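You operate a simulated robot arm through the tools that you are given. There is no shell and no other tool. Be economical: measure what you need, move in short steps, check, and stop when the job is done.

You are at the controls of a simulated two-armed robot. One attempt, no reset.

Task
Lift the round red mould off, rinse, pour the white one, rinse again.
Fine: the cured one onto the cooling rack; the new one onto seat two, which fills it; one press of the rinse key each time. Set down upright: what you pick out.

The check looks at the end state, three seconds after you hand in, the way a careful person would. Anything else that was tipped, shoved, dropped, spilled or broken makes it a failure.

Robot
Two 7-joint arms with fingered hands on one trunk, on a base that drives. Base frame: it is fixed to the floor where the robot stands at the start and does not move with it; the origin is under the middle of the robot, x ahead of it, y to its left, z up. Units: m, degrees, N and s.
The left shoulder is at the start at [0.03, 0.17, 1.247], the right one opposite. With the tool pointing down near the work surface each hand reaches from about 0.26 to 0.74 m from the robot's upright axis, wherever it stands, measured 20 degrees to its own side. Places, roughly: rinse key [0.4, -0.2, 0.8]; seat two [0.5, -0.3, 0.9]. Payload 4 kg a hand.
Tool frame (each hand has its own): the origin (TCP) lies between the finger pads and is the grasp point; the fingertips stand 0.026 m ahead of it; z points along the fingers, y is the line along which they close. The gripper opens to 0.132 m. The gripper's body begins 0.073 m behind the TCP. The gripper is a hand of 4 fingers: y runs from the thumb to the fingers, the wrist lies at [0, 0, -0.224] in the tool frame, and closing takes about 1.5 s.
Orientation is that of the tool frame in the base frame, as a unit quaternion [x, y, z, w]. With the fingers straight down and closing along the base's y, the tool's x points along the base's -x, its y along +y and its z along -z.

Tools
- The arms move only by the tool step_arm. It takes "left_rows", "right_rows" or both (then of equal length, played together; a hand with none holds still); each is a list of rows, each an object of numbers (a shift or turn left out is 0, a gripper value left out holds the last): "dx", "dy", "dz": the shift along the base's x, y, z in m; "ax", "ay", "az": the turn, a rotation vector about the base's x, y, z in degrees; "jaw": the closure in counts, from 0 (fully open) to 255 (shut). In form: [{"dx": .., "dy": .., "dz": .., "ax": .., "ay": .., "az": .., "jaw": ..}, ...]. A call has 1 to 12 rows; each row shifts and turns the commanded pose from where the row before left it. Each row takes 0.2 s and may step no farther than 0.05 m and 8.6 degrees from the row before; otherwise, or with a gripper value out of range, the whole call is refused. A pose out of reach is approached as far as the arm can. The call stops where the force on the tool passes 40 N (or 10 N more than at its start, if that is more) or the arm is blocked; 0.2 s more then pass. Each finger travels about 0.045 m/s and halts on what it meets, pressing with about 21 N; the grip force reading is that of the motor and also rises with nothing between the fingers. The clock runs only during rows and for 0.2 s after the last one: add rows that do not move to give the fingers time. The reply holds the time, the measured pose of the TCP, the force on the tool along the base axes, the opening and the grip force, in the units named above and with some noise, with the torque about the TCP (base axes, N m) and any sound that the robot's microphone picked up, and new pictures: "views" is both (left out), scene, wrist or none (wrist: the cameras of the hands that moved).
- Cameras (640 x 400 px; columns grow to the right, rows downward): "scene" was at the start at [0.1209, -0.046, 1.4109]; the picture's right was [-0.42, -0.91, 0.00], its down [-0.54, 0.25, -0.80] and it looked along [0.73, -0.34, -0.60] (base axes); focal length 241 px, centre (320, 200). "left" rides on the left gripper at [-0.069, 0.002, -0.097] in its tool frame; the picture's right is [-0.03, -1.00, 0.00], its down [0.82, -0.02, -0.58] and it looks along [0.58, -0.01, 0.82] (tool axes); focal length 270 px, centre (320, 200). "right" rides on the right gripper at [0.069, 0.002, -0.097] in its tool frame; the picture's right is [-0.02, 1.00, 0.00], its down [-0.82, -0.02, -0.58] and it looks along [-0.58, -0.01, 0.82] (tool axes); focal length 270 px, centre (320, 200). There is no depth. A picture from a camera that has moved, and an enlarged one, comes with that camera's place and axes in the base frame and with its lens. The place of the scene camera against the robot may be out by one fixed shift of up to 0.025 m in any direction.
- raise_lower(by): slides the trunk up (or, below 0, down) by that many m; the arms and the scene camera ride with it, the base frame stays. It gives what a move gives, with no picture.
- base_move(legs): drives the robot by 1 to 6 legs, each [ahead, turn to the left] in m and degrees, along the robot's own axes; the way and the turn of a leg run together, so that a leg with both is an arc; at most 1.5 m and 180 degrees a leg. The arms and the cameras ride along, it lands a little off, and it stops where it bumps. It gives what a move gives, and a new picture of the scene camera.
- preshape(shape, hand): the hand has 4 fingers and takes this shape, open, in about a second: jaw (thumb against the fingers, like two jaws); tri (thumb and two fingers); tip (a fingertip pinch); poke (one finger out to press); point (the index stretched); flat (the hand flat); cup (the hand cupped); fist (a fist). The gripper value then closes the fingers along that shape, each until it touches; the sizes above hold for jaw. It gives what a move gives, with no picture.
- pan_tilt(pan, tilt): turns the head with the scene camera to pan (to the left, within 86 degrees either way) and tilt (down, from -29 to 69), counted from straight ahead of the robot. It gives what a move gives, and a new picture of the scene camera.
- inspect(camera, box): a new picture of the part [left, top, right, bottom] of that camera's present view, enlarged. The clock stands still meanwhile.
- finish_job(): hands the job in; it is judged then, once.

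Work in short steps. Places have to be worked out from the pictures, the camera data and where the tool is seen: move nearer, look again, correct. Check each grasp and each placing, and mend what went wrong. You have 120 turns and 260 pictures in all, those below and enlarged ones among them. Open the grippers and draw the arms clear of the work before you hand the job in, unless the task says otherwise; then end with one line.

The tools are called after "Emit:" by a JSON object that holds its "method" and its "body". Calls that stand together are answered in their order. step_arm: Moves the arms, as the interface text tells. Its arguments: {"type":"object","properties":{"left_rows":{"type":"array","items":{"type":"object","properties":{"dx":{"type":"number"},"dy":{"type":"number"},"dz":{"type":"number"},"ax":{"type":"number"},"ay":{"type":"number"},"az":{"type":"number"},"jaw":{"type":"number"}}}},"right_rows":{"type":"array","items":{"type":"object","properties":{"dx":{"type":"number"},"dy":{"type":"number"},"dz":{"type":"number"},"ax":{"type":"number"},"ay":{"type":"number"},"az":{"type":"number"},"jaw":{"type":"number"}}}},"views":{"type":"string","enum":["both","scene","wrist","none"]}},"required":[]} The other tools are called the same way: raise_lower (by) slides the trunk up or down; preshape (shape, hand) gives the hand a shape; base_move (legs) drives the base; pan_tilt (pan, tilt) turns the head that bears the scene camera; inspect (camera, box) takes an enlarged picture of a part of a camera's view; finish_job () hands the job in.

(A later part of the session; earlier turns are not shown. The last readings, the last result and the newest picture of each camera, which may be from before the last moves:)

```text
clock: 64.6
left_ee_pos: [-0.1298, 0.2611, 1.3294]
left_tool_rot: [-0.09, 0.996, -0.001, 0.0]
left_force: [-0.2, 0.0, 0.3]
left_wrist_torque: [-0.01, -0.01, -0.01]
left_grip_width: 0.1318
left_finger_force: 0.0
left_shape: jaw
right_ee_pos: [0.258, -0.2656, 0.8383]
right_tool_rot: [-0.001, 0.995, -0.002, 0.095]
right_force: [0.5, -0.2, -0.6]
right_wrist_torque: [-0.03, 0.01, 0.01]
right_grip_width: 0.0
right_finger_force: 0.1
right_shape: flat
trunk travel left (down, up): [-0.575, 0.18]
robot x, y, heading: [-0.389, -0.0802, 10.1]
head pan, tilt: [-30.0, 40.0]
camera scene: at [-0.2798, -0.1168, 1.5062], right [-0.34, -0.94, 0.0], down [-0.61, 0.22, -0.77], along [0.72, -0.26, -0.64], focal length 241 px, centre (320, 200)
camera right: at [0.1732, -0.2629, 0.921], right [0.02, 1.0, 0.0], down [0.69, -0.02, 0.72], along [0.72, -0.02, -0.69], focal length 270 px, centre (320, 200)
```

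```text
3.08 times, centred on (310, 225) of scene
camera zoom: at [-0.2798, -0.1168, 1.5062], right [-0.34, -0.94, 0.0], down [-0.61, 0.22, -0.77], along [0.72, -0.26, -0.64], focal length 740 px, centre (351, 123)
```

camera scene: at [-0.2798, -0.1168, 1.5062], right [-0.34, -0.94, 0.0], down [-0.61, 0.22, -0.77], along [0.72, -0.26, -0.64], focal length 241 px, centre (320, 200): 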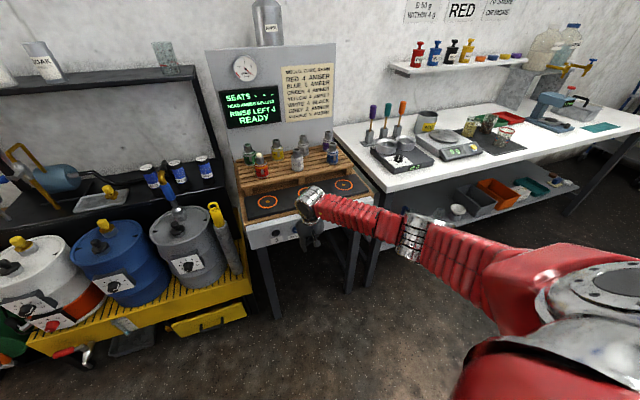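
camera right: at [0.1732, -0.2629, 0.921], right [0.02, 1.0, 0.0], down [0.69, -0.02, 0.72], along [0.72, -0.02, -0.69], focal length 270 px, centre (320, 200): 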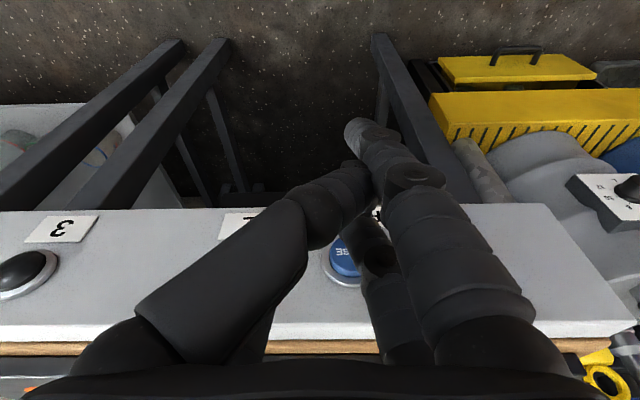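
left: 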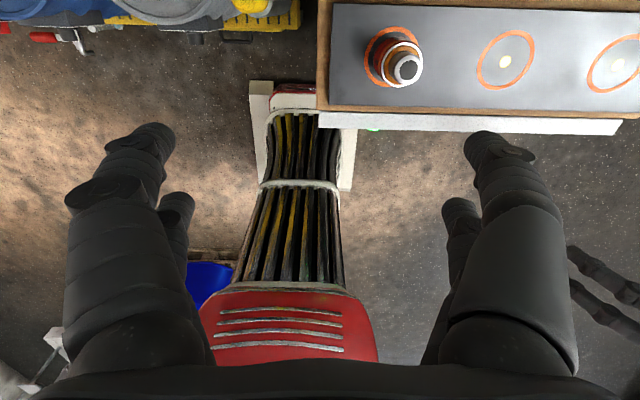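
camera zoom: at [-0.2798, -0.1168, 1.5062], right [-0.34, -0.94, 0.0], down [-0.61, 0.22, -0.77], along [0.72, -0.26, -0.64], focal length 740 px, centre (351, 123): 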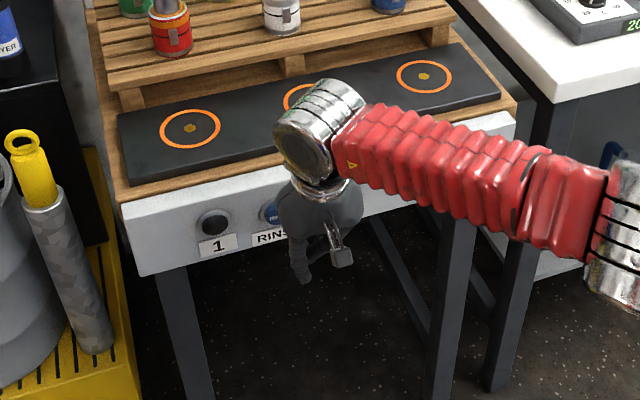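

The leading finger should be at about (0.295, -0.248), with its tip at z≈0.79, in line with the blue key. I'll lower 6 mm and advance to just short of contact.

Emit:
{"method": "step_arm", "body": {"right_rows": [{"dz": -0.006}, {"dx": 0.015}, {"dx": 0.015}, {}]}}

```text
clock: 65.6
left_ee_pos: [-0.1288, 0.2608, 1.3299]
left_tool_rot: [-0.089, 0.996, 0.001, 0.0]
left_force: [-0.2, 0.3, 0.0]
left_wrist_torque: [0.01, 0.06, 0.0]
left_grip_width: 0.1319
left_finger_force: 0.1
left_shape: jaw
right_ee_pos: [0.2894, -0.2645, 0.8331]
right_tool_rot: [-0.001, 0.996, -0.002, 0.095]
right_force: [0.2, -0.1, 0.1]
right_wrist_torque: [-0.02, 0.0, -0.01]
right_grip_width: 0.0
right_finger_force: 0.1
right_shape: flat
trunk travel left (down, up): [-0.575, 0.18]
robot x, y, heading: [-0.3941, -0.0808, 10.3]
head pan, tilt: [-30.0, 40.0]
camera scene: at [-0.2798, -0.1167, 1.5062], right [-0.34, -0.94, 0.0], down [-0.61, 0.22, -0.77], along [0.72, -0.26, -0.64], focal length 241 px, centre (320, 200)
camera right: at [0.2033, -0.2626, 0.916], right [0.02, 1.0, 0.0], down [0.69, -0.02, 0.72], along [0.72, -0.02, -0.69], focal length 270 px, centre (320, 200)
```

scene: 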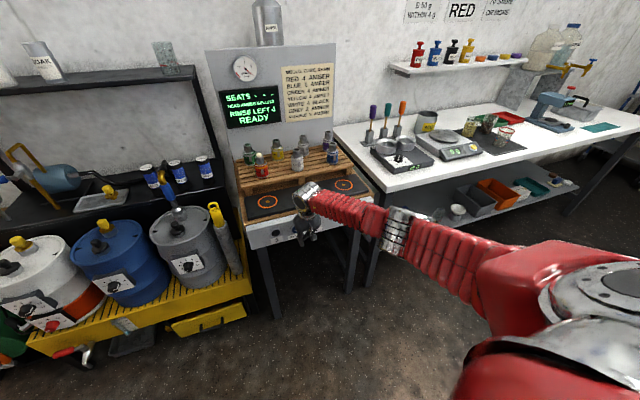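
right: 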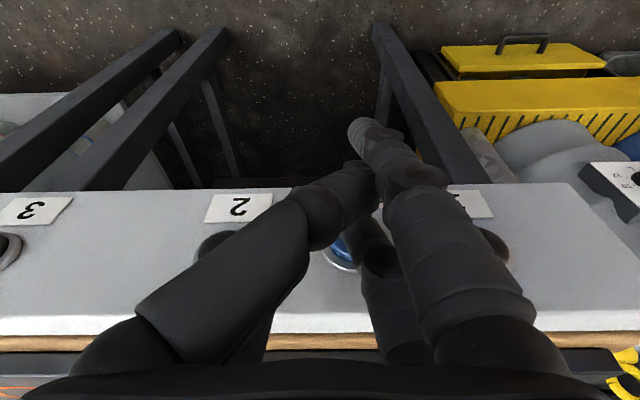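

Not in contact yet. I'll advance in 4 mm steps, watching force and sound.

Emit:
{"method": "step_arm", "body": {"right_rows": [{"dx": 0.004}, {"dx": 0.004}, {"dx": 0.004}, {}], "views": "none"}}

```text
clock: 66.6
left_ee_pos: [-0.1295, 0.2605, 1.3283]
left_tool_rot: [-0.089, 0.996, 0.0, 0.0]
left_force: [-0.7, 0.2, 0.0]
left_wrist_torque: [0.0, 0.04, 0.0]
left_grip_width: 0.1319
left_finger_force: 0.0
left_shape: jaw
right_ee_pos: [0.3015, -0.2651, 0.8338]
right_tool_rot: [-0.001, 0.995, -0.002, 0.095]
right_force: [0.2, 0.3, 0.5]
right_wrist_torque: [0.0, 0.0, 0.01]
right_grip_width: 0.0
right_finger_force: 0.0
right_shape: flat
trunk travel left (down, up): [-0.575, 0.18]
robot x, y, heading: [-0.3935, -0.0792, 10.2]
head pan, tilt: [-30.0, 40.0]
```

No contact yet, so I continue in small steps.

Emit:
{"method": "step_arm", "body": {"right_rows": [{"dx": 0.004}, {"dx": 0.003}, {"dx": 0.003}, {}], "views": "wrist"}}

```text
clock: 67.6
left_ee_pos: [-0.1295, 0.26, 1.3291]
left_tool_rot: [-0.089, 0.996, 0.0, 0.0]
left_force: [0.5, 0.3, -0.9]
left_wrist_torque: [-0.01, 0.02, 0.01]
left_grip_width: 0.1322
left_finger_force: 0.2
left_shape: jaw
right_ee_pos: [0.3105, -0.2649, 0.8333]
right_tool_rot: [-0.002, 0.996, -0.002, 0.094]
right_force: [0.0, -0.7, 0.0]
right_wrist_torque: [-0.01, -0.05, -0.02]
right_grip_width: 0.0
right_finger_force: 0.0
right_shape: flat
trunk travel left (down, up): [-0.575, 0.18]
robot x, y, heading: [-0.389, -0.0796, 10.2]
head pan, tilt: [-30.0, 40.0]
camera right: at [0.2257, -0.2624, 0.9151], right [0.02, 1.0, 0.0], down [0.69, -0.02, 0.72], along [0.72, -0.02, -0.69], focal length 270 px, centre (320, 200)
```

right: 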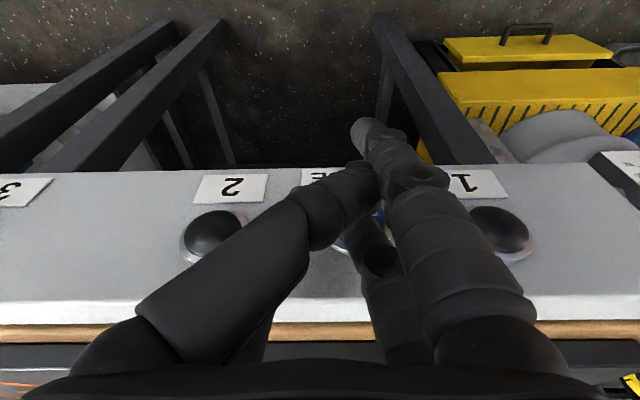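

The leading finger is right in front of the rinse key, midway between keys 1 and 2. I continue in 3 mm steps.

Emit:
{"method": "step_arm", "body": {"right_rows": [{"dx": 0.003}, {"dx": 0.003}, {}], "views": "none"}}

```text
clock: 68.4
left_ee_pos: [-0.1288, 0.2605, 1.3293]
left_tool_rot: [-0.09, 0.996, 0.0, 0.0]
left_force: [0.4, 0.3, -0.6]
left_wrist_torque: [0.02, -0.01, -0.03]
left_grip_width: 0.1318
left_finger_force: 0.1
left_shape: jaw
right_ee_pos: [0.3179, -0.2639, 0.8335]
right_tool_rot: [-0.002, 0.996, -0.002, 0.094]
right_force: [0.1, -0.1, 0.9]
right_wrist_torque: [0.0, -0.02, -0.01]
right_grip_width: 0.0
right_finger_force: 0.0
right_shape: flat
trunk travel left (down, up): [-0.575, 0.18]
robot x, y, heading: [-0.393, -0.0815, 10.3]
head pan, tilt: [-30.0, 40.0]
```

Emit:
{"method": "step_arm", "body": {"right_rows": [{"dx": 0.003}, {"dx": 0.003}, {}], "views": "none"}}

```text
clock: 69.2
left_ee_pos: [-0.1291, 0.26, 1.3296]
left_tool_rot: [-0.09, 0.996, 0.0, 0.0]
left_force: [-0.4, 0.6, 0.3]
left_wrist_torque: [0.04, -0.01, 0.03]
left_grip_width: 0.1321
left_finger_force: 0.1
left_shape: jaw
right_ee_pos: [0.3236, -0.2644, 0.8325]
right_tool_rot: [-0.001, 0.996, -0.003, 0.094]
right_force: [-1.2, 0.1, 1.3]
right_wrist_torque: [0.01, 0.04, 0.02]
right_grip_width: 0.0001
right_finger_force: 0.1
right_shape: flat
trunk travel left (down, up): [-0.575, 0.18]
robot x, y, heading: [-0.3935, -0.0813, 10.4]
head pan, tilt: [-30.0, 40.0]
```

A first hint of contact (-1.2 N in x). I'll go on 2 mm at a time and look.

Emit:
{"method": "step_arm", "body": {"right_rows": [{"dx": 0.002}, {"dx": 0.002}, {}], "views": "both"}}

```text
clock: 70.0
left_ee_pos: [-0.1299, 0.2604, 1.3274]
left_tool_rot: [-0.089, 0.996, 0.0, 0.0]
left_force: [0.7, 0.3, 0.1]
left_wrist_torque: [0.01, -0.01, 0.02]
left_grip_width: 0.1316
left_finger_force: 0.1
left_shape: jaw
right_ee_pos: [0.3272, -0.2657, 0.8319]
right_tool_rot: [-0.002, 0.996, -0.002, 0.094]
right_force: [-5.2, -1.3, -0.6]
right_wrist_torque: [-0.03, 0.14, 0.06]
right_grip_width: 0.0002
right_finger_force: 0.0
right_shape: flat
trunk travel left (down, up): [-0.575, 0.18]
robot x, y, heading: [-0.391, -0.0802, 10.3]
head pan, tilt: [-30.0, 40.0]
heard: click
camera scene: at [-0.2799, -0.1166, 1.5062], right [-0.34, -0.94, 0.0], down [-0.61, 0.22, -0.77], along [0.72, -0.26, -0.64], focal length 241 px, centre (320, 200)
camera right: at [0.2415, -0.2621, 0.9157], right [0.02, 1.0, 0.0], down [0.69, -0.02, 0.72], along [0.72, -0.02, -0.69], focal length 270 px, centre (320, 200)
```

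scene: 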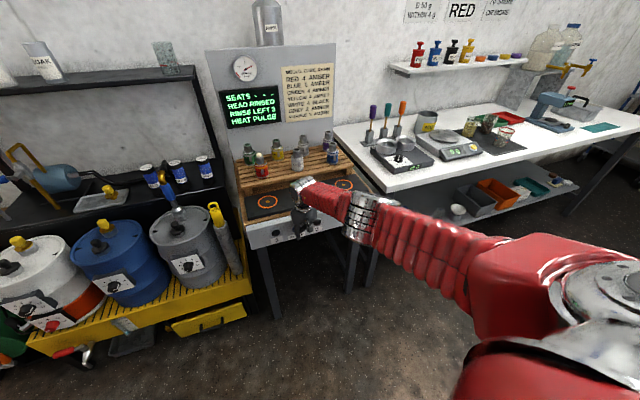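
right: 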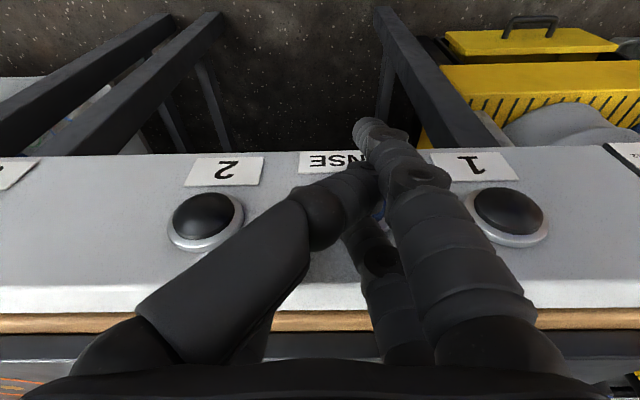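

Click heard; the display shows HEAD RINSED and RINSE LEFT 3, so there was exactly one press. I'll back off straight, then rise and retract.

Emit:
{"method": "step_arm", "body": {"right_rows": [{"dx": -0.02}, {"dx": -0.03}, {"dx": -0.04}, {"dx": -0.03, "dz": 0.03}, {"dx": -0.03, "dz": 0.035, "ay": 5}, {"dx": -0.03, "dz": 0.035, "ay": 5}, {"dz": 0.045}, {"dz": 0.045}, {"dz": 0.045}, {"dz": 0.045}, {}], "views": "none"}}

Emit:
{"method": "preshape", "body": {"hand": "right", "shape": "jaw"}}

```text
clock: 72.4
left_ee_pos: [-0.1291, 0.26, 1.3295]
left_tool_rot: [-0.089, 0.996, 0.001, 0.0]
left_force: [0.5, -0.6, -0.2]
left_wrist_torque: [-0.02, -0.04, -0.02]
left_grip_width: 0.1314
left_finger_force: 0.0
left_shape: jaw
right_ee_pos: [0.1462, -0.2648, 1.1129]
right_tool_rot: [-0.001, 1.0, -0.003, 0.007]
right_force: [0.1, 0.0, 0.4]
right_wrist_torque: [0.01, -0.03, 0.0]
right_grip_width: 0.0
right_finger_force: 0.1
right_shape: flat
trunk travel left (down, up): [-0.575, 0.18]
robot x, y, heading: [-0.3924, -0.0848, 10.2]
head pan, tilt: [-30.0, 40.0]
```

```text
clock: 73.3
left_ee_pos: [-0.1289, 0.2607, 1.3295]
left_tool_rot: [-0.089, 0.996, -0.001, 0.0]
left_force: [-0.2, 0.3, -0.1]
left_wrist_torque: [-0.01, 0.02, 0.01]
left_grip_width: 0.1316
left_finger_force: 0.0
left_shape: jaw
right_ee_pos: [0.1477, -0.2646, 1.112]
right_tool_rot: [0.0, 1.0, -0.003, 0.008]
right_force: [-0.5, -0.3, -0.2]
right_wrist_torque: [-0.03, 0.0, -0.02]
right_grip_width: 0.1318
right_finger_force: 0.0
right_shape: jaw
trunk travel left (down, up): [-0.575, 0.18]
robot x, y, heading: [-0.3905, -0.082, 10.4]
head pan, tilt: [-30.0, 40.0]
```

Now I'll lower the trunk 0.2 m (the hand is in free space ahead of the table), raise the hand again, and then drive forward.

Emit:
{"method": "raise_lower", "body": {"by": -0.2}}

Emit:
{"method": "step_arm", "body": {"right_rows": [{"dz": 0.045, "dx": -0.015}, {"dz": 0.045, "dx": -0.015}, {"dz": 0.045, "dx": -0.01}, {"dz": 0.045, "dx": -0.01}, {"dz": 0.03}, {}], "views": "none"}}

```text
clock: 75.4
left_ee_pos: [-0.1298, 0.2611, 1.1295]
left_tool_rot: [-0.09, 0.996, 0.0, 0.0]
left_force: [0.7, -0.1, -0.2]
left_wrist_torque: [-0.01, -0.05, -0.01]
left_grip_width: 0.1319
left_finger_force: 0.1
left_shape: jaw
right_ee_pos: [0.1484, -0.2656, 0.9143]
right_tool_rot: [0.0, 1.0, -0.003, 0.007]
right_force: [-0.7, 0.1, 1.4]
right_wrist_torque: [-0.03, 0.01, 0.0]
right_grip_width: 0.132
right_finger_force: 0.0
right_shape: jaw
trunk travel left (down, up): [-0.375, 0.38]
robot x, y, heading: [-0.3912, -0.0801, 10.0]
head pan, tilt: [-30.0, 40.0]
```

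```text
clock: 76.8
left_ee_pos: [-0.1292, 0.2609, 1.1288]
left_tool_rot: [-0.09, 0.996, 0.0, 0.001]
left_force: [0.2, 0.5, -0.5]
left_wrist_torque: [-0.01, 0.01, -0.01]
left_grip_width: 0.1318
left_finger_force: 0.1
left_shape: jaw
right_ee_pos: [0.0985, -0.2634, 1.1251]
right_tool_rot: [-0.001, 1.0, -0.003, 0.006]
right_force: [-0.1, -0.2, 0.6]
right_wrist_torque: [0.02, 0.0, 0.01]
right_grip_width: 0.1319
right_finger_force: 0.0
right_shape: jaw
trunk travel left (down, up): [-0.375, 0.38]
robot x, y, heading: [-0.3909, -0.0827, 10.4]
head pan, tilt: [-30.0, 40.0]
```

I'll drive 0.4 m forward, back to the earlier working place.

Emit:
{"method": "base_move", "body": {"legs": [[0.4, 0]]}}

Emit:
{"method": "step_arm", "body": {"right_rows": [{"dy": -0.045}, {"dy": -0.045}, {"dy": -0.045, "dx": 0.01}, {}], "views": "wrist"}}

```text
clock: 79.3
left_ee_pos: [0.2665, 0.3279, 1.1295]
left_tool_rot: [-0.087, 0.996, 0.0, -0.001]
left_force: [0.4, -0.5, 0.5]
left_wrist_torque: [0.03, 0.03, -0.01]
left_grip_width: 0.1318
left_finger_force: 0.1
left_shape: jaw
right_ee_pos: [0.4904, -0.1966, 1.1227]
right_tool_rot: [0.002, 1.0, -0.002, 0.007]
right_force: [0.5, -0.9, -1.0]
right_wrist_torque: [0.0, 0.03, -0.01]
right_grip_width: 0.1321
right_finger_force: 0.1
right_shape: jaw
trunk travel left (down, up): [-0.375, 0.38]
robot x, y, heading: [-0.002, -0.009, 9.9]
head pan, tilt: [-30.0, 40.0]
camera scene: at [0.1424, -0.0424, 1.3047], right [-0.34, -0.94, 0.0], down [-0.6, 0.22, -0.77], along [0.72, -0.26, -0.64], focal length 241 px, centre (320, 200)
```

scene: 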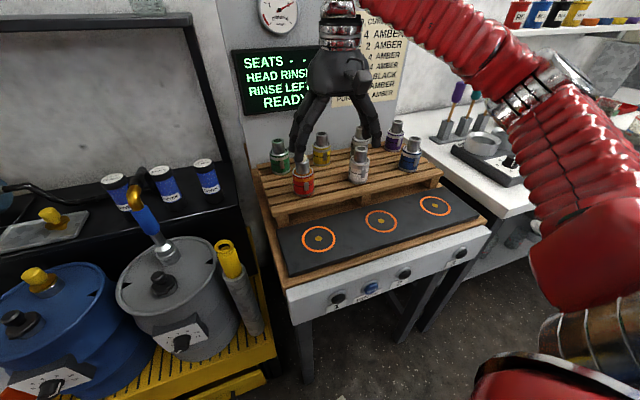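

```text
clock: 80.3
left_ee_pos: [0.2654, 0.3296, 1.1293]
left_tool_rot: [-0.086, 0.996, 0.0, 0.0]
left_force: [0.7, -0.6, 0.0]
left_wrist_torque: [0.02, -0.02, -0.02]
left_grip_width: 0.1319
left_finger_force: 0.0
left_shape: jaw
right_ee_pos: [0.4983, -0.3321, 1.1206]
right_tool_rot: [0.002, 1.0, -0.003, 0.008]
right_force: [-0.3, -0.5, -0.3]
right_wrist_torque: [-0.02, 0.04, -0.02]
right_grip_width: 0.1319
right_finger_force: 0.2
right_shape: jaw
trunk travel left (down, up): [-0.375, 0.38]
robot x, y, heading: [0.0006, -0.0102, 9.8]
head pan, tilt: [-30.0, 40.0]
camera right: at [0.429, -0.3306, 1.2178], right [0.03, 1.0, -0.01], down [0.81, -0.02, 0.59], along [0.59, -0.02, -0.81], focal length 270 px, centre (320, 200)
```

right: 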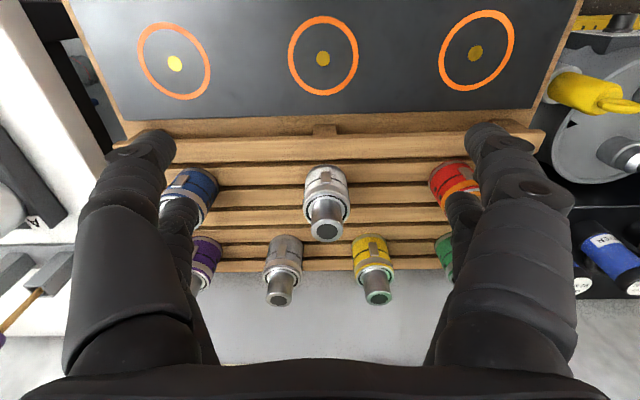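

White's top is at about (0.6235, -0.330), with its base on the rack at z≈0.912. I'll move above it and partly down, and check reach.

Emit:
{"method": "step_arm", "body": {"right_rows": [{"dx": 0.04}, {"dx": 0.045}, {"dx": 0.04, "dy": 0.001}, {"dz": -0.03}, {"dz": -0.03}, {}]}}

```text
clock: 81.7
left_ee_pos: [0.2646, 0.3284, 1.1302]
left_tool_rot: [-0.086, 0.996, 0.0, 0.0]
left_force: [-0.8, 0.0, -0.3]
left_wrist_torque: [0.02, -0.02, -0.04]
left_grip_width: 0.1318
left_finger_force: 0.1
left_shape: jaw
right_ee_pos: [0.6232, -0.3315, 1.0611]
right_tool_rot: [0.002, 1.0, -0.003, 0.007]
right_force: [-0.5, -0.4, 0.3]
right_wrist_torque: [0.01, -0.02, 0.05]
right_grip_width: 0.132
right_finger_force: 0.1
right_shape: jaw
trunk travel left (down, up): [-0.375, 0.38]
robot x, y, heading: [-0.0007, -0.0085, 9.9]
head pan, tilt: [-30.0, 40.0]
camera scene: at [0.1408, -0.0426, 1.3049], right [-0.34, -0.94, 0.0], down [-0.6, 0.22, -0.77], along [0.72, -0.26, -0.64], focal length 241 px, centre (320, 200)
camera right: at [0.5542, -0.3282, 1.1583], right [0.03, 1.0, 0.0], down [0.81, -0.02, 0.59], along [0.59, -0.02, -0.81], focal length 270 px, centre (320, 200)
```

scene: 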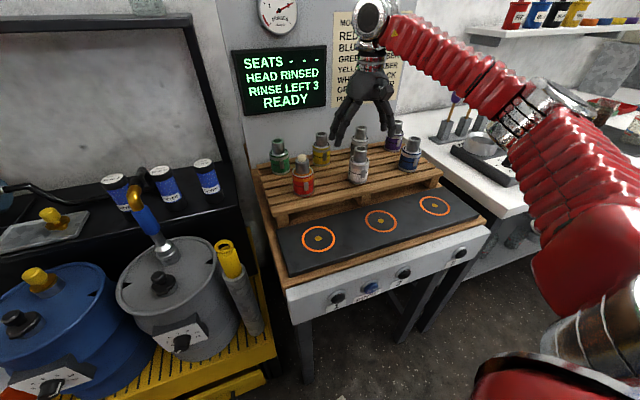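
right: 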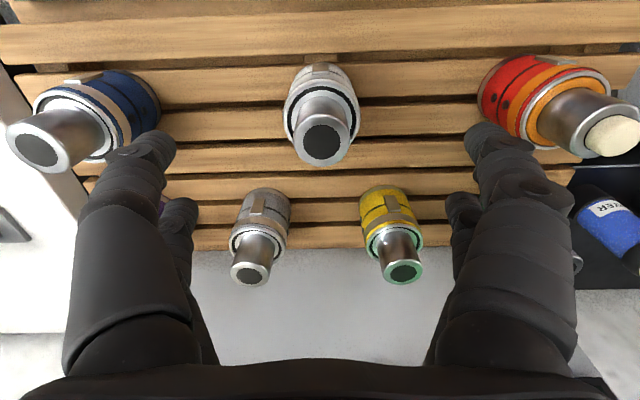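

Aligned to within 2 mm. I'll descend in slow steps to z≈0.948.

Emit:
{"method": "step_arm", "body": {"right_rows": [{"dz": -0.03, "dy": 0.001}, {"dz": -0.03}, {"dz": -0.02}, {"dz": -0.018}, {"dz": -0.014}, {}], "views": "wrist"}}

```text
clock: 83.1
left_ee_pos: [0.2649, 0.3289, 1.1303]
left_tool_rot: [-0.087, 0.996, 0.0, 0.0]
left_force: [-0.2, -0.1, -1.1]
left_wrist_torque: [0.03, 0.02, 0.02]
left_grip_width: 0.1317
left_finger_force: 0.1
left_shape: jaw
right_ee_pos: [0.6241, -0.3294, 0.9532]
right_tool_rot: [0.002, 1.0, -0.003, 0.008]
right_force: [-0.2, 0.0, -0.4]
right_wrist_torque: [-0.01, -0.02, -0.03]
right_grip_width: 0.132
right_finger_force: 0.1
right_shape: jaw
trunk travel left (down, up): [-0.375, 0.38]
robot x, y, heading: [0.0023, -0.01, 9.6]
head pan, tilt: [-30.0, 40.0]
camera right: at [0.554, -0.3272, 1.0483], right [0.03, 1.0, 0.0], down [0.81, -0.02, 0.59], along [0.59, -0.02, -0.81], focal length 270 px, centre (320, 200)
```

right: 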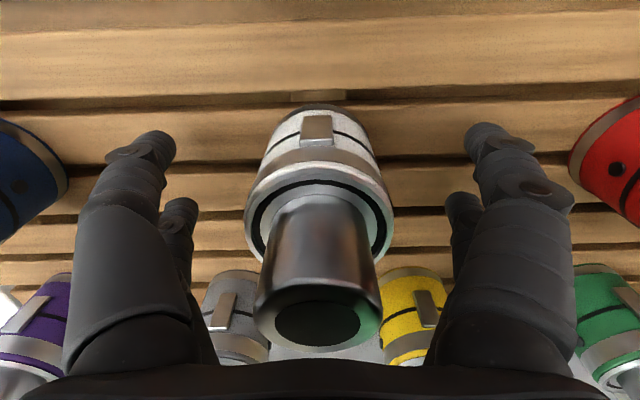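

Centred with clear space all round. I'll close on the body.

Emit:
{"method": "step_arm", "body": {"right_rows": [{"dz": -0.004}, {"jaw": 255}, {}, {}, {}, {}, {}, {}, {}, {}, {}], "views": "none"}}

Emit:
{"method": "step_arm", "body": {"right_rows": [{"dz": 0.015}, {"dz": 0.025}, {"dz": 0.03}, {}]}}

```text
clock: 85.5
left_ee_pos: [0.2645, 0.328, 1.1307]
left_tool_rot: [-0.087, 0.996, 0.001, 0.0]
left_force: [0.2, -0.4, 0.0]
left_wrist_torque: [0.0, 0.03, 0.01]
left_grip_width: 0.1318
left_finger_force: 0.1
left_shape: jaw
right_ee_pos: [0.6238, -0.3311, 0.9473]
right_tool_rot: [0.001, 1.0, -0.003, 0.007]
right_force: [0.7, -0.2, -0.1]
right_wrist_torque: [-0.02, 0.01, 0.02]
right_grip_width: 0.036
right_finger_force: 21.2
right_shape: jaw
trunk travel left (down, up): [-0.375, 0.38]
robot x, y, heading: [0.0026, -0.0099, 9.9]
head pan, tilt: [-30.0, 40.0]
```

```text
clock: 86.5
left_ee_pos: [0.2646, 0.3278, 1.1299]
left_tool_rot: [-0.087, 0.996, 0.0, 0.0]
left_force: [0.3, -0.4, -0.8]
left_wrist_torque: [0.02, -0.01, -0.01]
left_grip_width: 0.1318
left_finger_force: 0.0
left_shape: jaw
right_ee_pos: [0.6232, -0.3302, 1.0188]
right_tool_rot: [0.002, 1.0, -0.002, 0.007]
right_force: [-0.4, 0.0, -4.0]
right_wrist_torque: [-0.04, 0.02, 0.01]
right_grip_width: 0.0356
right_finger_force: 21.1
right_shape: jaw
trunk travel left (down, up): [-0.375, 0.38]
robot x, y, heading: [-0.0003, -0.0108, 9.7]
head pan, tilt: [-30.0, 40.0]
camera scene: at [0.1418, -0.0429, 1.3047], right [-0.34, -0.94, 0.0], down [-0.6, 0.22, -0.77], along [0.72, -0.26, -0.64], focal length 241 px, centre (320, 200)
camera right: at [0.5547, -0.327, 1.1154], right [0.03, 1.0, 0.0], down [0.81, -0.02, 0.59], along [0.59, -0.02, -0.81], focal length 270 px, centre (320, 200)
```

scene: 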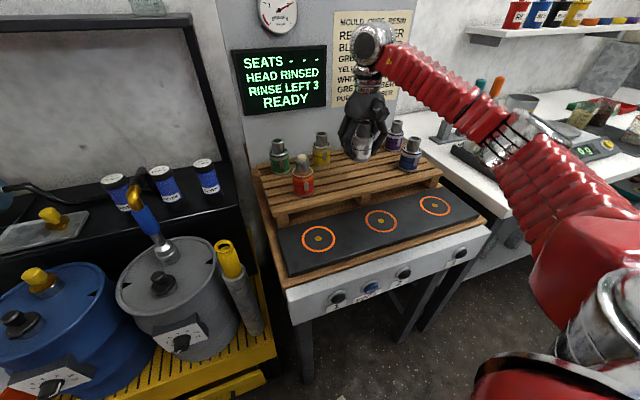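
right: 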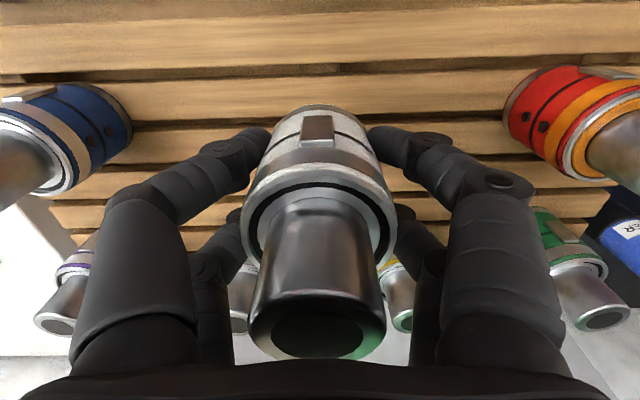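

White is held upright. I'll carry it back over seat two at (0.481, -0.330).

Emit:
{"method": "step_arm", "body": {"right_rows": [{"dx": -0.03}, {"dx": -0.04}, {"dx": -0.04}, {"dx": -0.032}, {"dz": -0.03}, {}]}}

```text
clock: 87.9
left_ee_pos: [0.2653, 0.3282, 1.1294]
left_tool_rot: [-0.088, 0.996, 0.0, 0.0]
left_force: [-0.1, -0.2, 0.6]
left_wrist_torque: [-0.04, -0.02, 0.0]
left_grip_width: 0.1319
left_finger_force: 0.1
left_shape: jaw
right_ee_pos: [0.4823, -0.33, 0.9889]
right_tool_rot: [0.002, 1.0, -0.003, 0.007]
right_force: [0.1, 0.1, -3.4]
right_wrist_torque: [0.05, 0.0, 0.02]
right_grip_width: 0.0356
right_finger_force: 21.5
right_shape: jaw
trunk travel left (down, up): [-0.375, 0.38]
robot x, y, heading: [0.0004, -0.015, 10.1]
head pan, tilt: [-30.0, 40.0]
camera scene: at [0.1409, -0.0426, 1.3048], right [-0.34, -0.94, 0.0], down [-0.6, 0.22, -0.77], along [0.72, -0.26, -0.64], focal length 241 px, centre (320, 200)
camera right: at [0.4131, -0.3277, 1.0842], right [0.03, 1.0, 0.0], down [0.81, -0.02, 0.59], along [0.59, -0.02, -0.81], focal length 270 px, centre (320, 200)
```

scene: 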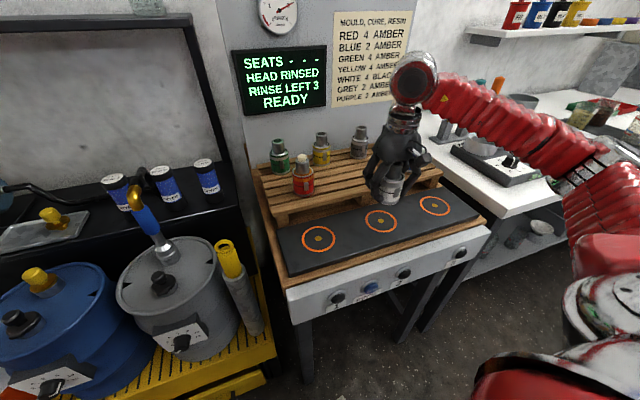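
right: 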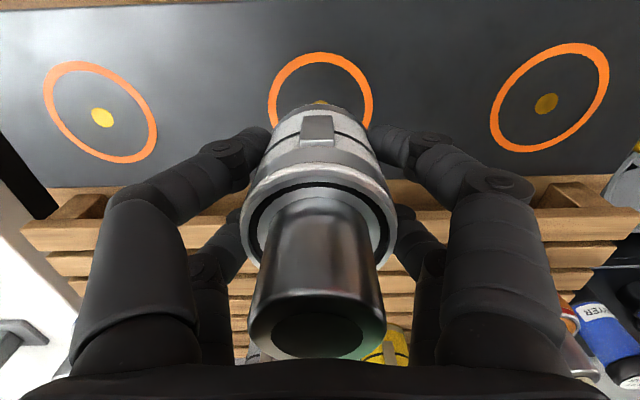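

Seat centres compute to x≈0.480, so I'm on target. I'll descend to near contact.

Emit:
{"method": "step_arm", "body": {"right_rows": [{"dz": -0.03, "dx": -0.002}, {"dz": -0.03}, {"dz": -0.01}, {"dz": -0.004}, {}]}}

```text
clock: 89.1
left_ee_pos: [0.2646, 0.329, 1.129]
left_tool_rot: [-0.087, 0.996, 0.0, 0.0]
left_force: [-0.4, -0.6, -0.2]
left_wrist_torque: [0.03, 0.02, 0.0]
left_grip_width: 0.1318
left_finger_force: 0.0
left_shape: jaw
right_ee_pos: [0.4798, -0.3304, 0.9142]
right_tool_rot: [0.001, 1.0, -0.002, 0.007]
right_force: [0.1, -0.2, -3.0]
right_wrist_torque: [0.01, 0.02, 0.01]
right_grip_width: 0.0355
right_finger_force: 20.9
right_shape: jaw
trunk travel left (down, up): [-0.375, 0.38]
robot x, y, heading: [0.0009, -0.0113, 9.7]
head pan, tilt: [-30.0, 40.0]
camera scene: at [0.1413, -0.0428, 1.3048], right [-0.34, -0.94, 0.0], down [-0.6, 0.22, -0.77], along [0.72, -0.26, -0.64], focal length 241 px, centre (320, 200)
camera right: at [0.4108, -0.3273, 1.0105], right [0.03, 1.0, 0.0], down [0.81, -0.02, 0.59], along [0.59, -0.02, -0.81], focal length 270 px, centre (320, 200)
```

scene: 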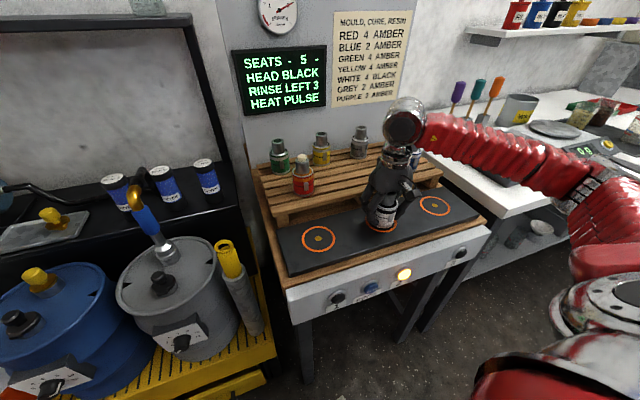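
right: 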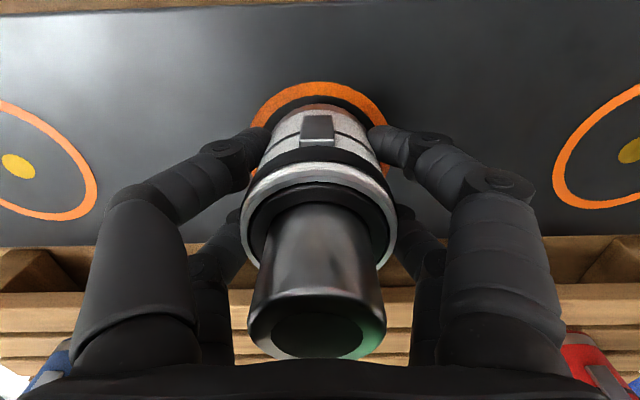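

The seat has detected it: SEATS - 5 -, HEAD BLACK. It isn't quite bearing yet, so I'll lower the last few mm and release.

Emit:
{"method": "step_arm", "body": {"right_rows": [{"dz": -0.002}, {"dz": -0.001}, {}], "views": "none"}}

```text
clock: 89.9
left_ee_pos: [0.2656, 0.3281, 1.1296]
left_tool_rot: [-0.085, 0.996, -0.001, 0.0]
left_force: [-0.1, -0.4, 0.4]
left_wrist_torque: [0.01, -0.03, 0.0]
left_grip_width: 0.1321
left_finger_force: 0.0
left_shape: jaw
right_ee_pos: [0.48, -0.3304, 0.9111]
right_tool_rot: [0.002, 1.0, -0.003, 0.008]
right_force: [0.1, 1.4, -3.3]
right_wrist_torque: [0.01, -0.01, 0.03]
right_grip_width: 0.0356
right_finger_force: 20.9
right_shape: jaw
trunk travel left (down, up): [-0.375, 0.38]
robot x, y, heading: [0.0022, -0.0127, 9.9]
head pan, tilt: [-30.0, 40.0]
```

Emit:
{"method": "step_arm", "body": {"right_rows": [{"dz": -0.002}, {"dz": -0.001}, {}], "views": "none"}}

```text
clock: 90.7
left_ee_pos: [0.2641, 0.3286, 1.1296]
left_tool_rot: [-0.086, 0.996, 0.0, 0.0]
left_force: [-0.7, -0.2, 0.3]
left_wrist_torque: [0.02, 0.01, -0.02]
left_grip_width: 0.1319
left_finger_force: 0.0
left_shape: jaw
right_ee_pos: [0.48, -0.3299, 0.9082]
right_tool_rot: [0.003, 1.0, -0.003, 0.009]
right_force: [0.6, -2.2, 4.5]
right_wrist_torque: [-0.07, 0.08, 0.03]
right_grip_width: 0.0357
right_finger_force: 21.0
right_shape: jaw
trunk travel left (down, up): [-0.375, 0.38]
robot x, y, heading: [0.0008, -0.0159, 9.8]
head pan, tilt: [-30.0, 40.0]
```

It bears on the seat now (z force turned positive). I'll open partly.

Emit:
{"method": "step_arm", "body": {"right_rows": [{"jaw": 90}, {}, {}, {}, {}, {}]}}

```text
clock: 92.1
left_ee_pos: [0.2644, 0.3293, 1.13]
left_tool_rot: [-0.087, 0.996, 0.0, 0.0]
left_force: [-0.2, 0.1, 0.7]
left_wrist_torque: [0.0, 0.0, 0.02]
left_grip_width: 0.1321
left_finger_force: 0.1
left_shape: jaw
right_ee_pos: [0.4801, -0.3291, 0.9076]
right_tool_rot: [0.002, 1.0, -0.003, 0.008]
right_force: [-0.3, -0.5, -0.3]
right_wrist_torque: [0.02, 0.01, 0.01]
right_grip_width: 0.0851
right_finger_force: 0.0
right_shape: jaw
trunk travel left (down, up): [-0.375, 0.38]
robot x, y, heading: [0.0007, -0.0111, 9.9]
head pan, tilt: [-30.0, 40.0]
camera scene: at [0.1411, -0.0426, 1.3048], right [-0.34, -0.94, 0.0], down [-0.6, 0.22, -0.77], along [0.72, -0.26, -0.64], focal length 241 px, centre (320, 200)
camera right: at [0.4102, -0.3269, 1.0041], right [0.03, 1.0, 0.0], down [0.81, -0.02, 0.59], along [0.59, -0.02, -0.81], focal length 270 px, centre (320, 200)
```

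scene: 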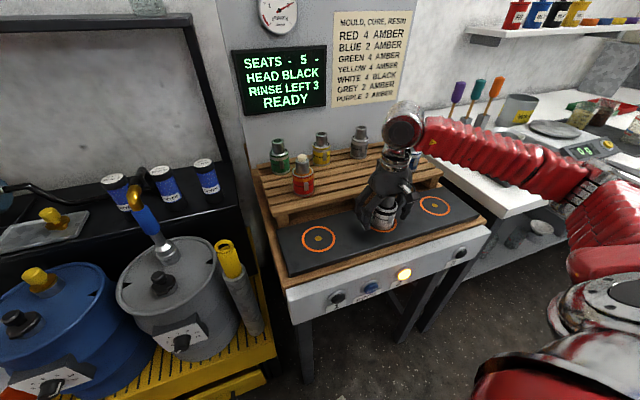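
right: 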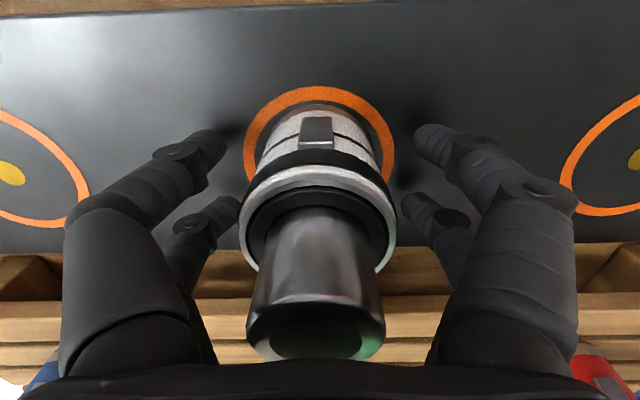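

White stands centred in its ring. I'll rise straight up and retract toward the robot, ready for the second rinse.

Emit:
{"method": "step_arm", "body": {"right_rows": [{"dz": 0.02}, {"dz": 0.03}, {"dz": 0.04}, {"dz": 0.045}, {"dz": 0.045}, {"dx": -0.045, "dy": 0.01}, {"dx": -0.045, "dy": 0.015}, {"dx": -0.045, "dy": 0.015}, {"dx": -0.045, "dy": 0.015}, {"dx": -0.04, "dy": 0.01}, {}]}}

Emit:
{"method": "preshape", "body": {"hand": "right", "shape": "flat"}}

```text
clock: 94.5
left_ee_pos: [0.2627, 0.329, 1.1303]
left_tool_rot: [-0.087, 0.996, -0.002, 0.0]
left_force: [-1.0, 0.6, -0.2]
left_wrist_torque: [0.02, -0.05, 0.04]
left_grip_width: 0.132
left_finger_force: 0.1
left_shape: jaw
right_ee_pos: [0.2817, -0.2657, 1.1106]
right_tool_rot: [0.003, 1.0, -0.003, 0.006]
right_force: [-0.1, 0.1, 0.7]
right_wrist_torque: [-0.01, -0.06, 0.0]
right_grip_width: 0.0852
right_finger_force: 0.0
right_shape: jaw
right hand out of reach, approached as far as the arm can: row 10
trunk travel left (down, up): [-0.375, 0.38]
robot x, y, heading: [0.0006, -0.0115, 9.8]
head pan, tilt: [-30.0, 40.0]
camera scene: at [0.1387, -0.0424, 1.3052], right [-0.34, -0.94, 0.0], down [-0.6, 0.22, -0.77], along [0.72, -0.26, -0.64], focal length 241 px, centre (320, 200)
camera right: at [0.2119, -0.2635, 1.2063], right [0.03, 1.0, 0.0], down [0.81, -0.02, 0.59], along [0.59, -0.02, -0.81], focal length 270 px, centre (320, 200)
```

scene: 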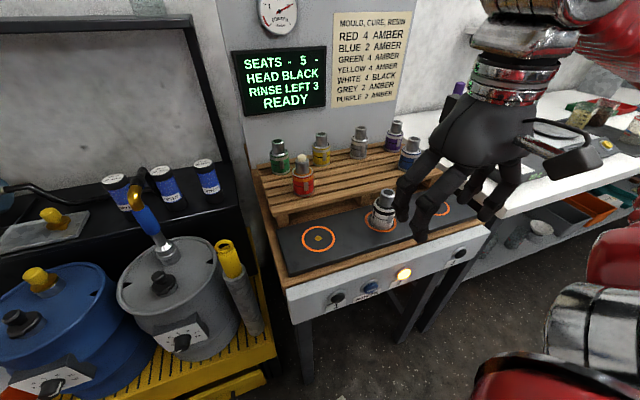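
right: 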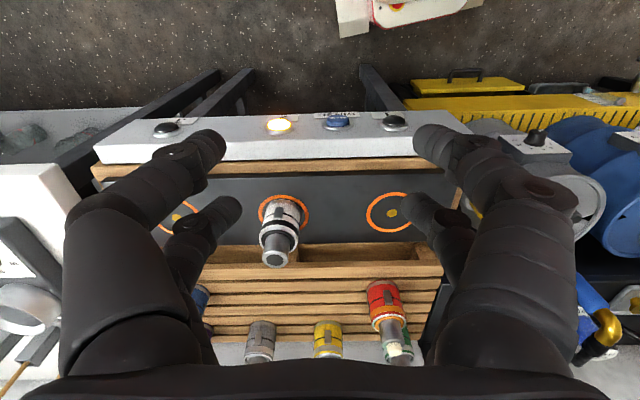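

```text
clock: 95.4
left_ee_pos: [0.2646, 0.3288, 1.1304]
left_tool_rot: [-0.086, 0.996, 0.0, 0.0]
left_force: [-0.6, 0.0, -1.0]
left_wrist_torque: [0.04, -0.01, 0.03]
left_grip_width: 0.132
left_finger_force: 0.0
left_shape: jaw
right_ee_pos: [0.2831, -0.2667, 1.1084]
right_tool_rot: [0.001, 1.0, -0.002, 0.003]
right_force: [-0.2, -0.9, -0.1]
right_wrist_torque: [-0.04, 0.01, 0.03]
right_grip_width: 0.0
right_finger_force: 0.1
right_shape: flat
trunk travel left (down, up): [-0.375, 0.38]
robot x, y, heading: [0.0002, -0.0159, 9.9]
head pan, tilt: [-30.0, 40.0]
```

The inner limit is near, so I'll repeat the setup that worked: back off 0.4 m and raise the trunk 0.2 m.

Emit:
{"method": "base_move", "body": {"legs": [[-0.4, 0]]}}

Emit:
{"method": "raise_lower", "body": {"by": 0.2}}

```text
clock: 98.0
left_ee_pos: [-0.1303, 0.2593, 1.1302]
left_tool_rot: [-0.084, 0.996, 0.0, 0.0]
left_force: [-0.8, 0.1, 0.3]
left_wrist_torque: [-0.03, -0.02, -0.02]
left_grip_width: 0.132
left_finger_force: 0.1
left_shape: jaw
right_ee_pos: [-0.113, -0.3358, 1.1106]
right_tool_rot: [0.004, 1.0, -0.003, 0.007]
right_force: [0.0, 0.0, 0.1]
right_wrist_torque: [0.01, -0.03, 0.01]
right_grip_width: 0.0
right_finger_force: 0.1
right_shape: flat
trunk travel left (down, up): [-0.375, 0.38]
robot x, y, heading: [-0.3961, -0.0827, 9.6]
head pan, tilt: [-30.0, 40.0]
camera scene: at [-0.2549, -0.1112, 1.3049], right [-0.35, -0.94, 0.0], down [-0.6, 0.22, -0.77], along [0.72, -0.27, -0.64], focal length 241 px, centre (320, 200)
```

scene: 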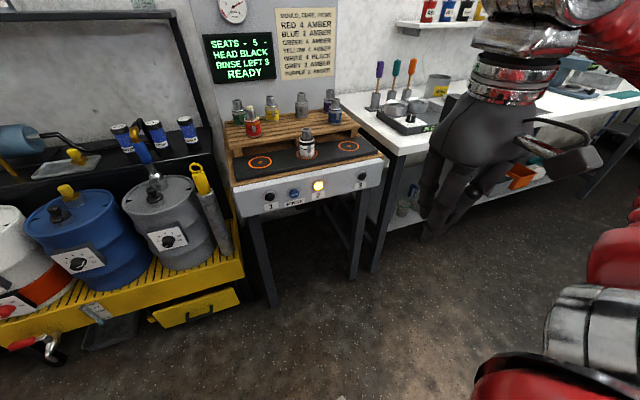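

```text
clock: 100.1
left_ee_pos: [-0.1283, 0.26, 1.3295]
left_tool_rot: [-0.085, 0.996, 0.0, 0.0]
left_force: [0.2, -0.1, 0.4]
left_wrist_torque: [-0.01, 0.02, -0.01]
left_grip_width: 0.1323
left_finger_force: 0.1
left_shape: jaw
right_ee_pos: [-0.1116, -0.3349, 1.3092]
right_tool_rot: [0.004, 1.0, -0.002, 0.006]
right_force: [-0.3, -0.4, 0.3]
right_wrist_torque: [0.0, 0.02, 0.01]
right_grip_width: 0.0002
right_finger_force: 0.1
right_shape: flat
trunk travel left (down, up): [-0.575, 0.18]
robot x, y, heading: [-0.3932, -0.0781, 9.5]
head pan, tilt: [-30.0, 40.0]
```

Hand at (-0.11, -0.335, 1.31). I'll move forward while high, then down to the old approach point (0.15, -0.265, 1.11).

Emit:
{"method": "step_arm", "body": {"right_rows": [{"dx": 0.045, "dy": 0.012}, {"dx": 0.045, "dy": 0.012}, {"dx": 0.045, "dy": 0.012}, {"dx": 0.045, "dy": 0.012}, {"dx": 0.045, "dy": 0.012}, {"dx": 0.035, "dy": 0.01}, {"dz": -0.045}, {"dz": -0.045}, {"dz": -0.045}, {"dz": -0.045}, {"dz": -0.02}, {}], "views": "none"}}

```text
clock: 102.7
left_ee_pos: [-0.1277, 0.2593, 1.33]
left_tool_rot: [-0.084, 0.996, 0.001, 0.0]
left_force: [-0.1, -0.3, 0.7]
left_wrist_torque: [0.03, -0.02, 0.02]
left_grip_width: 0.1317
left_finger_force: 0.0
left_shape: jaw
right_ee_pos: [0.1462, -0.2638, 1.1094]
right_tool_rot: [0.003, 1.0, -0.002, 0.006]
right_force: [0.6, 0.4, 0.6]
right_wrist_torque: [0.04, 0.0, 0.01]
right_grip_width: 0.0
right_finger_force: 0.1
right_shape: flat
trunk travel left (down, up): [-0.575, 0.18]
robot x, y, heading: [-0.3918, -0.0785, 9.7]
head pan, tilt: [-30.0, 40.0]
```

Good. I'll descend to the same standoff as before, (0.26, -0.265, 0.833), with 10° of pitch.

Emit:
{"method": "step_arm", "body": {"right_rows": [{"dz": -0.045, "ay": -5.1}, {"dz": -0.045, "ay": -5.1}, {"dz": -0.045}, {"dz": -0.045}, {"dz": -0.045, "dx": 0.02}, {"dz": -0.035, "dx": 0.03}, {"dz": -0.016, "dx": 0.03}, {"dx": 0.03}, {}]}}

```text
clock: 104.7
left_ee_pos: [-0.1303, 0.259, 1.331]
left_tool_rot: [-0.085, 0.996, 0.0, 0.0]
left_force: [0.1, 0.2, 0.5]
left_wrist_torque: [0.06, 0.01, 0.02]
left_grip_width: 0.1317
left_finger_force: 0.0
left_shape: jaw
right_ee_pos: [0.2577, -0.2671, 0.8325]
right_tool_rot: [0.004, 0.995, -0.001, 0.095]
right_force: [0.8, 0.1, -0.6]
right_wrist_torque: [-0.02, -0.03, 0.0]
right_grip_width: 0.0001
right_finger_force: 0.1
right_shape: flat
trunk travel left (down, up): [-0.575, 0.18]
robot x, y, heading: [-0.3955, -0.0805, 9.7]
head pan, tilt: [-30.0, 40.0]
camera scene: at [-0.2834, -0.1164, 1.5062], right [-0.35, -0.94, 0.0], down [-0.6, 0.22, -0.77], along [0.72, -0.27, -0.64], focal length 241 px, centre (320, 200)
camera right: at [0.1732, -0.2637, 0.9151], right [0.03, 1.0, 0.0], down [0.69, -0.02, 0.72], along [0.72, -0.02, -0.69], focal length 270 px, centre (320, 200)
```

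scene: 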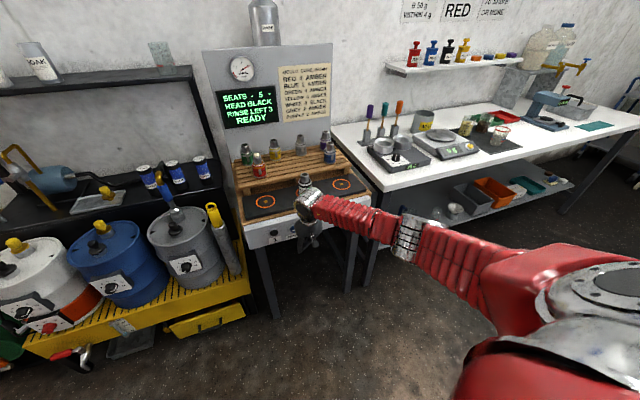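
right: 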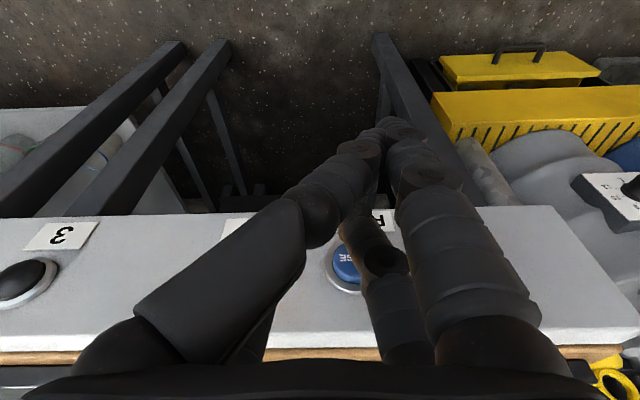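

Same place, but the fingers are slightly curled by the held jaw value. I'll set the jaw to 0 as before, then advance to just short of contact (x≈0.315).

Emit:
{"method": "step_arm", "body": {"right_rows": [{"jaw": 0}, {}, {}, {}, {}, {"dx": 0.015, "dy": 0.002}, {"dx": 0.015}, {"dx": 0.015}, {"dx": 0.01}, {}], "views": "wrist"}}

```text
clock: 106.9
left_ee_pos: [-0.1288, 0.2588, 1.3314]
left_tool_rot: [-0.085, 0.996, 0.0, 0.0]
left_force: [0.7, -0.3, 0.2]
left_wrist_torque: [0.0, 0.02, 0.0]
left_grip_width: 0.1319
left_finger_force: 0.2
left_shape: jaw
right_ee_pos: [0.3133, -0.2637, 0.8347]
right_tool_rot: [0.005, 0.995, -0.002, 0.095]
right_force: [0.2, -0.7, -0.2]
right_wrist_torque: [0.02, 0.04, -0.06]
right_grip_width: 0.0001
right_finger_force: 0.1
right_shape: flat
trunk travel left (down, up): [-0.575, 0.18]
robot x, y, heading: [-0.3934, -0.0785, 9.6]
head pan, tilt: [-30.0, 40.0]
camera right: at [0.2284, -0.2611, 0.9161], right [0.03, 1.0, 0.0], down [0.69, -0.02, 0.72], along [0.72, -0.02, -0.69], focal length 270 px, centre (320, 200)
```

right: 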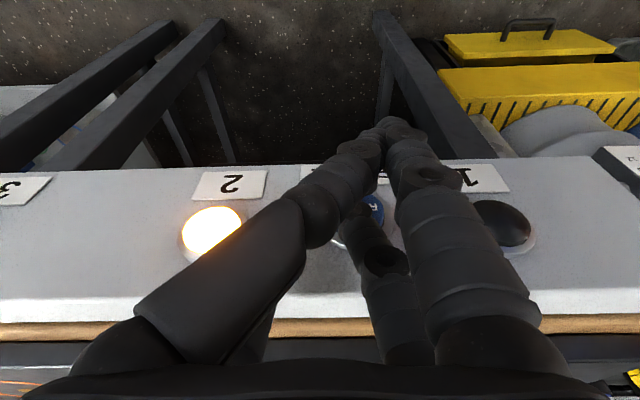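

The leading finger still stands in front of the blue key. I advance in 3 mm steps.

Emit:
{"method": "step_arm", "body": {"right_rows": [{"dx": 0.003}, {"dx": 0.003}, {"dx": 0.003}, {}], "views": "none"}}

```text
clock: 107.9
left_ee_pos: [-0.1277, 0.2591, 1.3297]
left_tool_rot: [-0.085, 0.996, 0.001, 0.0]
left_force: [0.0, -0.2, 0.6]
left_wrist_torque: [0.0, 0.03, 0.02]
left_grip_width: 0.1319
left_finger_force: 0.1
left_shape: jaw
right_ee_pos: [0.322, -0.263, 0.8338]
right_tool_rot: [0.004, 0.995, -0.002, 0.095]
right_force: [-1.4, 0.4, -0.8]
right_wrist_torque: [0.0, 0.02, 0.02]
right_grip_width: 0.0001
right_finger_force: 0.0
right_shape: flat
trunk travel left (down, up): [-0.575, 0.18]
robot x, y, heading: [-0.396, -0.0788, 9.4]
head pan, tilt: [-30.0, 40.0]
```

Emit:
{"method": "step_arm", "body": {"right_rows": [{"dx": 0.002}, {"dx": 0.002}, {}], "views": "scene"}}

```text
clock: 108.7
left_ee_pos: [-0.1283, 0.2583, 1.3302]
left_tool_rot: [-0.085, 0.996, 0.0, 0.0]
left_force: [-0.2, -1.0, -0.2]
left_wrist_torque: [0.03, 0.02, -0.05]
left_grip_width: 0.132
left_finger_force: 0.1
left_shape: jaw
right_ee_pos: [0.325, -0.2633, 0.8337]
right_tool_rot: [0.003, 0.995, -0.002, 0.095]
right_force: [-1.8, 0.1, -1.7]
right_wrist_torque: [-0.01, 0.09, 0.03]
right_grip_width: 0.0
right_finger_force: 0.1
right_shape: flat
trunk travel left (down, up): [-0.575, 0.18]
robot x, y, heading: [-0.3959, -0.0792, 9.6]
head pan, tilt: [-30.0, 40.0]
heard: click
camera scene: at [-0.2829, -0.1164, 1.5061], right [-0.35, -0.94, 0.0], down [-0.6, 0.22, -0.77], along [0.72, -0.27, -0.64], focal length 241 px, centre (320, 200)
```

scene: 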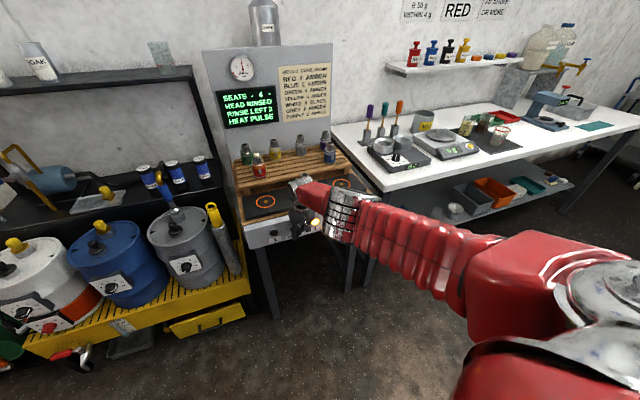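

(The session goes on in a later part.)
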